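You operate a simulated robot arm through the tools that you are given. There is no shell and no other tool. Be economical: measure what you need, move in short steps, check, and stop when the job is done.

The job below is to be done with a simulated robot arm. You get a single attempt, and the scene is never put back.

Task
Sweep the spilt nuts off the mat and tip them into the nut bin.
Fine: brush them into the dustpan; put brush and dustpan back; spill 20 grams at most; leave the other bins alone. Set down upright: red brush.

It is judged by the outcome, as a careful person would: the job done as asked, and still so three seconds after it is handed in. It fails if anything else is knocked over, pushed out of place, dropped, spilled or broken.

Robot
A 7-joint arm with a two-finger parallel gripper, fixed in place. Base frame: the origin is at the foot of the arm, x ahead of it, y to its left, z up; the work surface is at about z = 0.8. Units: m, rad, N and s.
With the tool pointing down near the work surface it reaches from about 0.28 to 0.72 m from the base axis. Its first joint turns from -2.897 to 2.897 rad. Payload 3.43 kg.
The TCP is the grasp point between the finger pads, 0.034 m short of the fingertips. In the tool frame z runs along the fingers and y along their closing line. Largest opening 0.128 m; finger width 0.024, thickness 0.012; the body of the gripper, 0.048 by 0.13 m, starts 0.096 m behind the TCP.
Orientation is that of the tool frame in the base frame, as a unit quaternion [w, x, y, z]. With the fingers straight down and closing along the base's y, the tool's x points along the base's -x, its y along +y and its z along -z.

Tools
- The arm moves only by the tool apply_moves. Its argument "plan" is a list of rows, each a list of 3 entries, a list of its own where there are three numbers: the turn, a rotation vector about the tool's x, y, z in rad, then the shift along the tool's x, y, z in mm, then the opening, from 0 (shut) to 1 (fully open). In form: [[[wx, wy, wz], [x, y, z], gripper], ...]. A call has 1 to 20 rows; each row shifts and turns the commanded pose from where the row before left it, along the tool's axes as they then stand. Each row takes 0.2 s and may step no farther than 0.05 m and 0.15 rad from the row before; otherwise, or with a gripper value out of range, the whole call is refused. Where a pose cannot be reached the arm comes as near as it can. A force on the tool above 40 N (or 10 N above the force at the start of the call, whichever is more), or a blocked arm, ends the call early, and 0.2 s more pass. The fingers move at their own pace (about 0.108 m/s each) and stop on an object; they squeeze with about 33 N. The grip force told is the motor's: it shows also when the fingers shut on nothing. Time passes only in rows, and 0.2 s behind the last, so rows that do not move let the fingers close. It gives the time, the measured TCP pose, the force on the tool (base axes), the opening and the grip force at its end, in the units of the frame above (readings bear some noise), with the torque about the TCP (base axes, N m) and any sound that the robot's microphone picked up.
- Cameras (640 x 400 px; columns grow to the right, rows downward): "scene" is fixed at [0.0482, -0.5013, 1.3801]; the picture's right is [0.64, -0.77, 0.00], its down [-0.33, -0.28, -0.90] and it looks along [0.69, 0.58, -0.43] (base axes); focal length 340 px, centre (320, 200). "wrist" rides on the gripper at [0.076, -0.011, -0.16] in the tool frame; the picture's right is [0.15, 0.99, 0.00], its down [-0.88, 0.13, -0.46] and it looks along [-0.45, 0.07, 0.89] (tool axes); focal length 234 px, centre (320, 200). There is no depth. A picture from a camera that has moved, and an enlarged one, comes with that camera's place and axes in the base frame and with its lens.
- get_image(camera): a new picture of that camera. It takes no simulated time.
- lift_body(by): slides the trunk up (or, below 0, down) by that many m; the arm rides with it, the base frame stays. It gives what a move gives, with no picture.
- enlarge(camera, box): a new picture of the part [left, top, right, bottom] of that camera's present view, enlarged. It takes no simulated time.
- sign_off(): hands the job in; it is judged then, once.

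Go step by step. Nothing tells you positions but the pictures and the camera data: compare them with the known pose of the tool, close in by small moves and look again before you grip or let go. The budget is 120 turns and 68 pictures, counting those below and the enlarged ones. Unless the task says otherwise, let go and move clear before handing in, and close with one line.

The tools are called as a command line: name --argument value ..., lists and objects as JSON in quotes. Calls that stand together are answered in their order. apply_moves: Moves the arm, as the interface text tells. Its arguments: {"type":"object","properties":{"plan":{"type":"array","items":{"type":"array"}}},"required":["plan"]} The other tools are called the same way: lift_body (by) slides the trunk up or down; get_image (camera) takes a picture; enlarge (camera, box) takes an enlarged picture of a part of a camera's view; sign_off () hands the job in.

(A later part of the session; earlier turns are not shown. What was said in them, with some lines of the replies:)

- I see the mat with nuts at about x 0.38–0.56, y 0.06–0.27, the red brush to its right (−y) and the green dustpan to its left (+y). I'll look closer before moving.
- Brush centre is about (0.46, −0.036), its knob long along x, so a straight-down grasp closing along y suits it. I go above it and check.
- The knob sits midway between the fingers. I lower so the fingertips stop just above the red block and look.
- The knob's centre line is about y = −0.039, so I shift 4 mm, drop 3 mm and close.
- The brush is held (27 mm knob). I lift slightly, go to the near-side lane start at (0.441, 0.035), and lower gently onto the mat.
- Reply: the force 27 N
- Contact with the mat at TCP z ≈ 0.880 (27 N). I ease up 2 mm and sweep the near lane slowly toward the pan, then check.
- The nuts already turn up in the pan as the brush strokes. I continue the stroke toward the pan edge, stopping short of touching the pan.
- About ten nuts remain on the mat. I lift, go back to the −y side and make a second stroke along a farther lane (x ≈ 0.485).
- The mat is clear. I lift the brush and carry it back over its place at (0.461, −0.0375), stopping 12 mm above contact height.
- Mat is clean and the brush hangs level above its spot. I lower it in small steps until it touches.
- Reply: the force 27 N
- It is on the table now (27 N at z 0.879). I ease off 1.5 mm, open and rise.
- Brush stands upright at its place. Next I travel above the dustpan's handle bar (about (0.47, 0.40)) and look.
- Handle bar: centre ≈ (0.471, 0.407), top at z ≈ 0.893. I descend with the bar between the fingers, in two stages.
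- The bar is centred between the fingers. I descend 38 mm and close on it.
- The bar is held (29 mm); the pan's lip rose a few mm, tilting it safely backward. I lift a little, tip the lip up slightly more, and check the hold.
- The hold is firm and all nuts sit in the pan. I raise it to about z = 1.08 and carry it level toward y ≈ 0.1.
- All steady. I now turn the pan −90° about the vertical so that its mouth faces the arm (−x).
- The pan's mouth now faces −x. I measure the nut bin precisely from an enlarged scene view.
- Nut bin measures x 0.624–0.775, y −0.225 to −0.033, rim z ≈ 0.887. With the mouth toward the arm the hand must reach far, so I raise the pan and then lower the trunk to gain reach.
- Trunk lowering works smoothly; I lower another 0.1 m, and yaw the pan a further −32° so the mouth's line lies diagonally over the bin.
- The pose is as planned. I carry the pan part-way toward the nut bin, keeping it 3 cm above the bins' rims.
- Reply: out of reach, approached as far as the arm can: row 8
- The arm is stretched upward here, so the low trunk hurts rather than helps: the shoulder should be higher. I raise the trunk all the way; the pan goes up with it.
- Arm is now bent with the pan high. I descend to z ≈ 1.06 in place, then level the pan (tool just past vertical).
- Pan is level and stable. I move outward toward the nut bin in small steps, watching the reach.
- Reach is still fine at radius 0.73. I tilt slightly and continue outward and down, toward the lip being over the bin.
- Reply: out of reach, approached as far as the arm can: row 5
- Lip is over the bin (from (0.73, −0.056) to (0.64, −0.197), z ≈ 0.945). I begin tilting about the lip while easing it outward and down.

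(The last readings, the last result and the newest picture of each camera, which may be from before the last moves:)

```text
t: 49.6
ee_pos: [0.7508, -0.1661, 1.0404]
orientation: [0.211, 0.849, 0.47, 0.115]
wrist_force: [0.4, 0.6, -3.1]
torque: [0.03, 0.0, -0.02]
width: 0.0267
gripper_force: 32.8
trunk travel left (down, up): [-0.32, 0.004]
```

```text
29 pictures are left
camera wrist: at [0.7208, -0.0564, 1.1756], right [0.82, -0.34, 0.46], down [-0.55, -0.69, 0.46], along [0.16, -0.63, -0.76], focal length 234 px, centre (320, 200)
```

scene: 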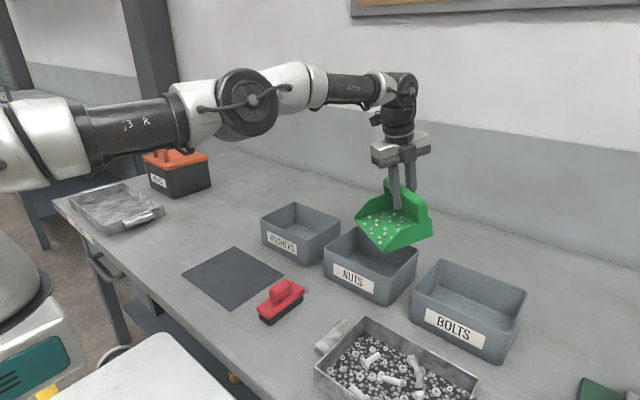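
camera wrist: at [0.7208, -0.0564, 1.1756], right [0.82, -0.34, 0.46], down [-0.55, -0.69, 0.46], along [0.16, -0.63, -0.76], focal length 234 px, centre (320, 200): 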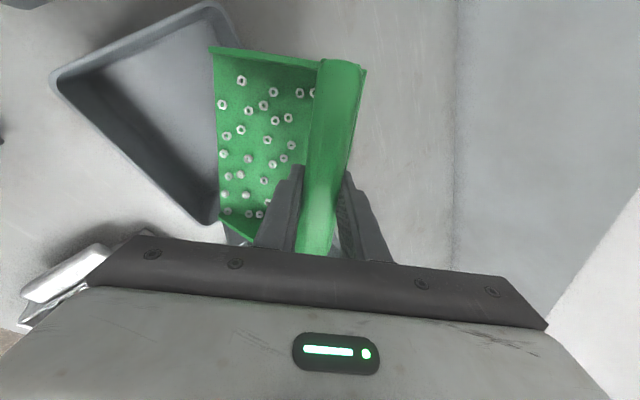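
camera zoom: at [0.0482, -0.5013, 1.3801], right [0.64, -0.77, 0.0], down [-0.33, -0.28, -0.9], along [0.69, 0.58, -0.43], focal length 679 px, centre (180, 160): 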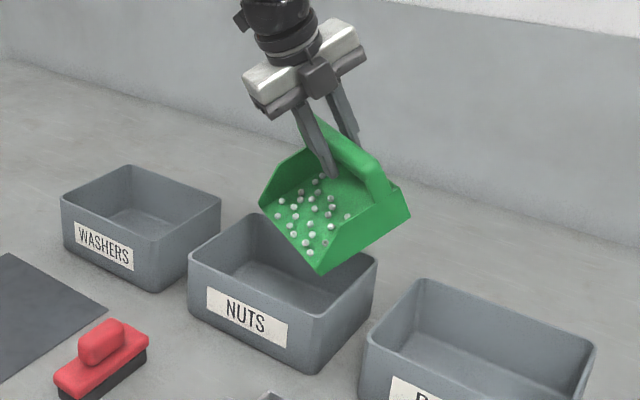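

Nuts are still in the pan; the lip is at about (0.702, −0.135, 0.925), centred over the bin. I continue tilting about the lip to pour.

apply_moves --plan '[[[-0.095, 0, 0], [4.4, -7.9, -3.3], 0.0], [[-0.095, 0, 0], [4.4, -7.9, -3.3], 0.0], [[-0.095, 0, 0], [0, -7.1, -10], 0.0], [[-0.095, 0, 0], [0, -7.1, -10], 0.0], [[0, 0, 0], [0, 0, 0], 0.0]]'

enlarge --camera "scene" --box '[300, 120, 480, 320]'

```text
t: 50.8
ee_pos: [0.7203, -0.1363, 1.0427]
orientation: [0.367, 0.795, 0.438, 0.202]
wrist_force: [-0.2, 0.0, -1.7]
torque: [-0.02, 0.03, 0.01]
width: 0.027
gripper_force: 32.8
trunk travel left (down, up): [-0.32, 0.004]
```

```text
2.00 times, centred on (390, 220) of scene
camera zoom: at [0.0482, -0.5013, 1.3801], right [0.64, -0.77, 0.0], down [-0.33, -0.28, -0.9], along [0.69, 0.58, -0.43], focal length 679 px, centre (180, 160)
```

zoom: 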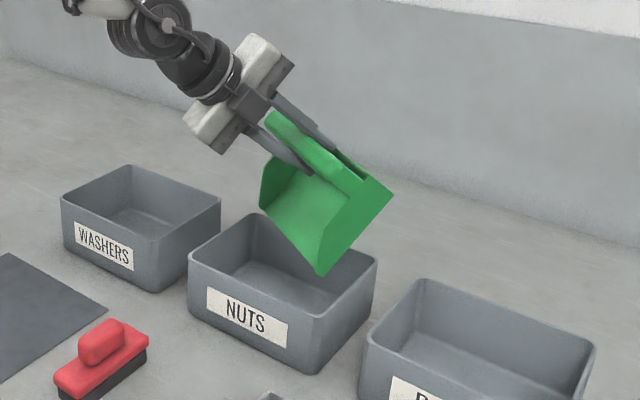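

The pan appears emptied (about 1.5 N lighter). I tilt a bit more to shed any remnants and check the wrist view.

apply_moves --plan '[[[-0.095, 0, 0], [0, -7.1, -10], 0.0], [[-0.095, 0, 0], [0, -7.1, -10], 0.0], [[0, 0, 0], [0, 0, 0], 0.0], [[0, 0, 0], [0, 0, 0], 0.0], [[0, 0, 0], [0, 0, 0], 0.0]]'

get_image --camera "wrist"

```text
t: 52.0
ee_pos: [0.6993, -0.1216, 1.0441]
orientation: [0.44, 0.757, 0.418, 0.243]
wrist_force: [-0.4, -0.2, -2.6]
torque: [0.06, 0.03, -0.03]
width: 0.0265
gripper_force: 32.6
trunk travel left (down, up): [-0.32, 0.004]
```

```text
27 pictures are left
camera wrist: at [0.6197, 0.0181, 1.1128], right [0.49, -0.14, 0.86], down [-0.75, -0.57, 0.34], along [0.44, -0.81, -0.38], focal length 234 px, centre (320, 200)
```

wrist: 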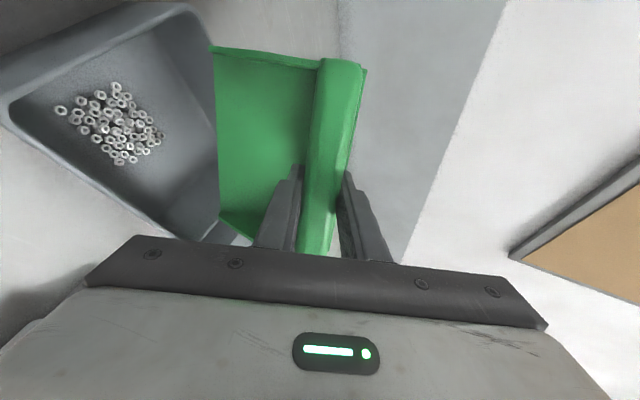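

All the nuts lie in the nut bin. I raise the empty pan, draw it back and bring the tool upright again.

apply_moves --plan '[[[0, 0, 0], [0, 20, -11], 0.0], [[0, 0, 0], [0, 35, -19.5], 0.0], [[0, 0, 0], [0, 20, -11], 0.0], [[0, 0, 0], [0, -19.5, -35], 0.0], [[0, 0, 0], [0, -19.5, -35], 0.0], [[0.12, 0, 0], [0, 0, 0], 0.0], [[0.12, 0, 0], [0, 0, 0], 0.0], [[0.12, 0, 0], [0, 0, 0], 0.0], [[0.12, 0, 0], [0, 0, 0], 0.0], [[0.12, 0, 0], [0, 0, 0], 0.0], [[0.12, 0, 0], [0, 0, 0], 0.0], [[0.12, 0, 0], [0, 0, 0], 0.0], [[0.12, 0, 0], [0, 0, 0], 0.0], [[0.1, 0, 0], [0, 0, 0], 0.0], [[0, 0, 0], [0, 0, 0], 0.0]]'

get_image --camera "scene"

```text
t: 55.2
ee_pos: [0.6326, -0.0856, 1.1271]
orientation: [0.027, 0.877, 0.479, 0.009]
wrist_force: [0.1, 0.0, -2.1]
torque: [-0.01, -0.04, -0.01]
width: 0.0265
gripper_force: 33.3
out of reach, approached as far as the arm can: row 7, 8
trunk travel left (down, up): [-0.32, 0.004]
```

```text
26 pictures are left
```

scene: 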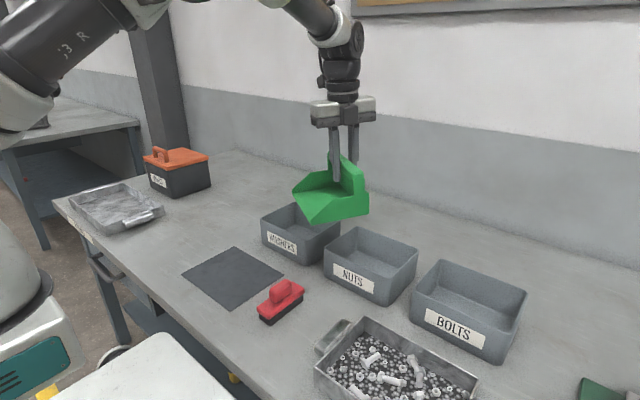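

Pan is level and empty. I fix the small tilt, carry it back toward (0.47, 0.11), and then turn it back by +122.8° about the vertical.

apply_moves --plan '[[[0.056, 0.01, 0], [0, 0, 0], 0.0], [[0, 0, 0], [7, -20, 0], 0.0], [[0, 0, 0], [13.6, -40.5, 0], 0.0], [[0, 0, 0], [13.6, -40.5, 0], 0.0], [[0, 0, 0], [13.6, -40.5, 0], 0.0], [[0, 0, 0], [13.6, -40.5, 0], 0.0], [[0, 0, 0], [13.6, -40.5, 0], 0.0], [[0, 0, 0], [7, -20, 0], 0.0], [[0, 0, 0], [0, 0, 0], 0.0]]'

apply_moves --plan '[[[0, 0, -0.063], [0, 0, 0], 0.0], [[0, 0, -0.13], [0, 0, 0], 0.0], [[0, 0, -0.13], [0, 0, 0], 0.0], [[0, 0, -0.13], [0, 0, 0], 0.0], [[0, 0, -0.13], [0, 0, 0], 0.0], [[0, 0, -0.13], [0, 0, 0], 0.0], [[0, 0, -0.13], [0, 0, 0], 0.0], [[0, 0, -0.13], [0, 0, 0], 0.0], [[0, 0, -0.13], [0, 0, 0], 0.0], [[0, 0, -0.13], [0, 0, 0], 0.0], [[0, 0, -0.13], [0, 0, 0], 0.0], [[0, 0, -0.13], [0, 0, 0], 0.0], [[0, 0, -0.13], [0, 0, 0], 0.0], [[0, 0, -0.13], [0, 0, 0], 0.0], [[0, 0, -0.13], [0, 0, 0], 0.0], [[0, 0, -0.13], [0, 0, 0], 0.0], [[0, 0, -0.13], [0, 0, 0], 0.0], [[0, 0, 0], [0, 0, 0], 0.0]]'

get_image --camera "scene"

```text
t: 57.2
ee_pos: [0.4715, 0.116, 1.1255]
orientation: [0.0, 0.878, 0.478, 0.001]
wrist_force: [0.3, -0.4, -2.5]
torque: [-0.02, -0.05, 0.02]
width: 0.0267
gripper_force: 32.9
trunk travel left (down, up): [-0.32, 0.004]
```

```text
t: 61.0
ee_pos: [0.4726, 0.1142, 1.1271]
orientation: [0.002, -0.001, 1.0, -0.001]
wrist_force: [0.1, -0.1, -2.9]
torque: [0.05, -0.03, 0.0]
width: 0.0269
gripper_force: 32.9
trunk travel left (down, up): [-0.32, 0.004]
```

```text
25 pictures are left
```

scene: 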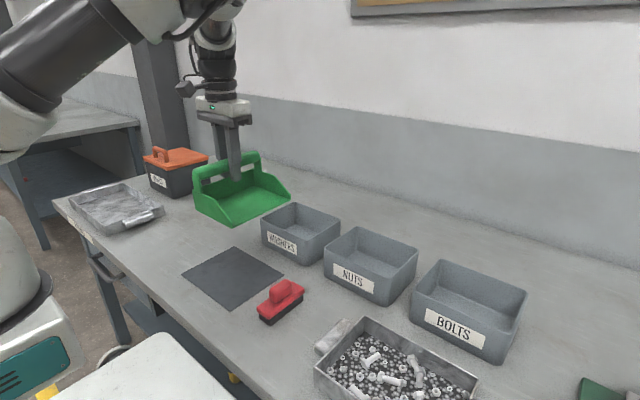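

Orientation is back to the original. I carry the pan over its place (0.472, 0.405) and descend to about 2.5 cm above its set-down height.

apply_moves --plan '[[[0, 0, 0], [0, 21, 0], 0.0], [[0, 0, 0], [0, 42, 0], 0.0], [[0, 0, 0], [0, 42, 0], 0.0], [[0, 0, 0], [0, 42, 0], 0.0], [[0, 0, 0], [0, 42, 0], 0.0], [[0, 0, 0], [0, 42, 0], 0.0], [[0, 0, 0], [0, 42, 0], 0.0], [[0, 0, 0], [0, 18, 0], 0.0], [[0, 0, 0], [0, 0, 30], 0.0], [[0, 0, 0], [0, 0, 45], 0.0], [[0, 0, 0], [0, 0, 45], 0.0], [[0, 0, 0], [0, 0, 45], 0.0], [[0, 0, 0], [0, 0, 40], 0.0], [[0, 0, 0], [0, 0, 12], 0.0], [[0, 0, 0], [0, 0, 0], 0.0]]'

enlarge --camera "scene" --box '[140, 180, 240, 280]'

get_image --camera "wrist"

```text
t: 64.2
ee_pos: [0.4717, 0.4056, 0.909]
orientation: [0.001, 0.0, 1.0, 0.0]
wrist_force: [1.0, -0.2, -2.1]
torque: [0.02, 0.0, 0.02]
width: 0.0269
gripper_force: 32.9
trunk travel left (down, up): [-0.32, 0.004]
```

```text
4.00 times, centred on (190, 230) of scene
camera zoom: at [0.0482, -0.5013, 1.3801], right [0.64, -0.77, 0.0], down [-0.33, -0.28, -0.9], along [0.69, 0.58, -0.43], focal length 1358 px, centre (840, 80)
```

zoom: 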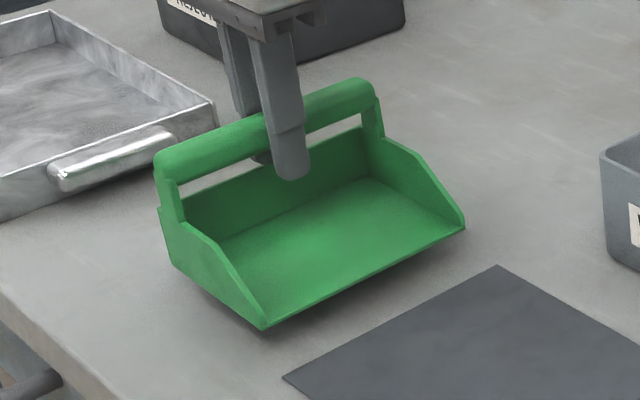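

```text
23 pictures are left
camera wrist: at [0.397, 0.3941, 1.0678], right [-0.15, 0.99, 0.0], down [0.88, 0.13, 0.46], along [0.45, 0.07, -0.89], focal length 234 px, centre (320, 200)
```

wrist: 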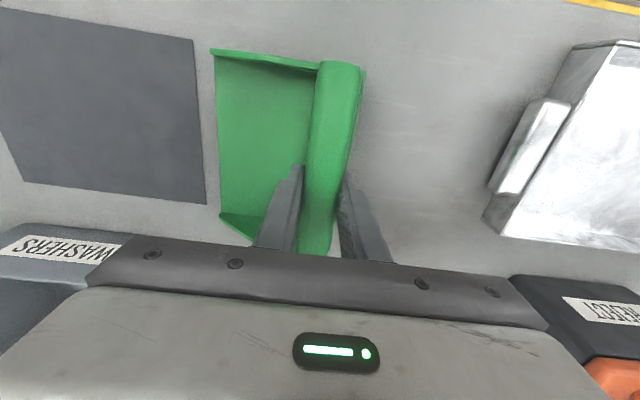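

The pan hangs level, about 21 mm above its original footprint and within 1–2 mm of it. I lower it in small steps until contact.

apply_moves --plan '[[[0, 0, 0], [0, -1, 10], 0.0], [[0, 0, 0], [0, 0, 6], 0.0], [[0, 0, 0], [0, 0, 3], 0.0], [[0, 0, 0], [0, 0, 0], 0.0]]'

enlarge --camera "scene" --box '[140, 180, 240, 280]'

```text
t: 65.2
ee_pos: [0.4728, 0.4047, 0.8884]
orientation: [0.001, 0.0, 1.0, 0.0]
wrist_force: [0.1, -0.3, -2.4]
torque: [0.03, 0.01, 0.0]
width: 0.0266
gripper_force: 32.3
trunk travel left (down, up): [-0.32, 0.004]
```

```text
4.00 times, centred on (190, 230) of scene
camera zoom: at [0.0482, -0.5013, 1.3801], right [0.64, -0.77, 0.0], down [-0.33, -0.28, -0.9], along [0.69, 0.58, -0.43], focal length 1358 px, centre (840, 80)
```

zoom: 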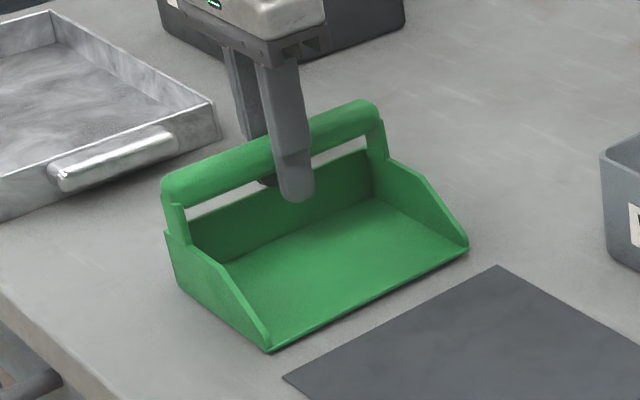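

Nearly down: about 4 mm remain. I go on in millimetre steps.

apply_moves --plan '[[[0, 0, 0], [0, 0, 2], 0.0], [[0, 0, 0], [0, 0, 1], 0.0], [[0, 0, 0], [0, 0, 0.7], 0.0], [[0, 0, 0], [0, 0, 0], 0.0]]'

enlarge --camera "scene" --box '[140, 180, 240, 280]'

```text
t: 66.2
ee_pos: [0.472, 0.4054, 0.8862]
orientation: [0.001, -0.001, 1.0, 0.001]
wrist_force: [0.8, 1.0, 3.0]
torque: [-0.28, 0.51, 0.01]
width: 0.0266
gripper_force: 33.4
trunk travel left (down, up): [-0.32, 0.004]
```

```text
4.00 times, centred on (190, 230) of scene
camera zoom: at [0.0482, -0.5013, 1.3801], right [0.64, -0.77, 0.0], down [-0.33, -0.28, -0.9], along [0.69, 0.58, -0.43], focal length 1358 px, centre (840, 80)
```

zoom: 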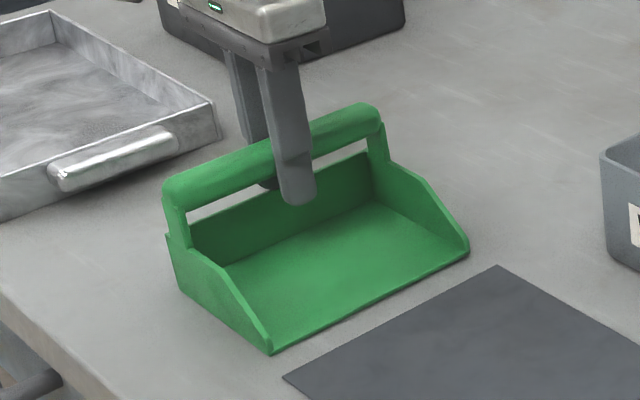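

The pan touches the table (force reversed). I open slowly, then rise straight up and look.

apply_moves --plan '[[[0, 0, 0], [0, 0, 0.7], 0.0], [[0, 0, 0], [0, 0, 0], 0.25], [[0, 0, 0], [0, 0, 0], 0.4], [[0, 0, 0], [0, 0, 0], 0.6], [[0, 0, 0], [0, 0, -20], 0.6], [[0, 0, 0], [0, 0, -40], 0.6], [[0, 0, 0], [0, 0, -45], 0.6], [[0, 0, 0], [0, 0, -45], 0.6], [[0, 0, 0], [0, 0, -45], 0.6], [[0, 0, 0], [0, -40, -20], 0.6], [[0, 0, 0], [0, 0, 0], 0.6]]'

enlarge --camera "scene" --box '[140, 180, 240, 280]'

get_image --camera "wrist"

get_image --camera "scene"

```text
t: 68.6
ee_pos: [0.4727, 0.3638, 1.1003]
orientation: [0.001, 0.0, 1.0, 0.001]
wrist_force: [-0.4, -0.4, -0.2]
torque: [0.05, -0.02, -0.01]
width: 0.0768
gripper_force: 0.2
trunk travel left (down, up): [-0.32, 0.004]
```

```text
4.00 times, centred on (190, 230) of scene
camera zoom: at [0.0482, -0.5013, 1.3801], right [0.64, -0.77, 0.0], down [-0.33, -0.28, -0.9], along [0.69, 0.58, -0.43], focal length 1358 px, centre (840, 80)
```

zoom: 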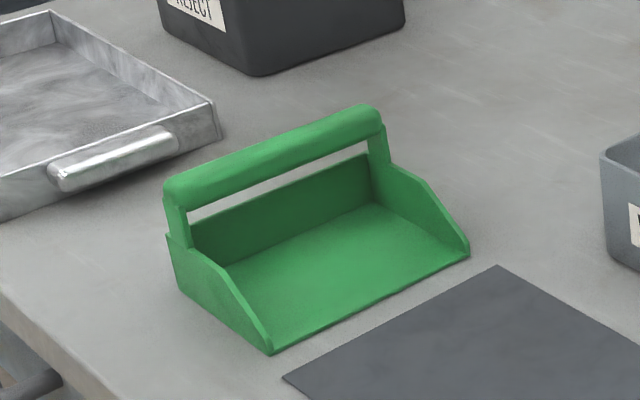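

```text
19 pictures are left
camera wrist: at [0.3975, 0.3526, 1.2592], right [-0.15, 0.99, 0.0], down [0.88, 0.13, 0.46], along [0.45, 0.07, -0.89], focal length 234 px, centre (320, 200)
```

wrist: 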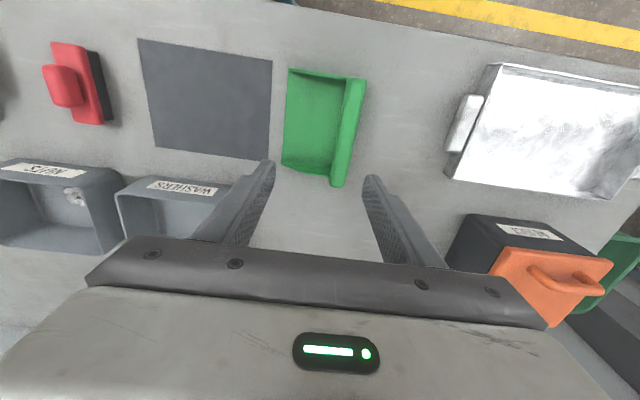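

```text
18 pictures are left
```

scene: 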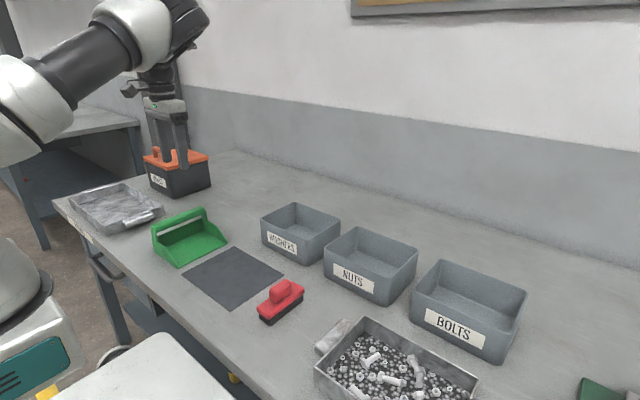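

The mat is clear, the nuts lie in the nut bin, and the brush (upright) and dustpan are back in their places with the gripper clear, so I hand it in.

sign_off

```text
The job is handed in.
```

The nuts were swept off the mat and tipped into the nut bin, with none seen spilled; the red brush stands upright at its spot, the dustpan is back in its place, and the other bins were not touched.
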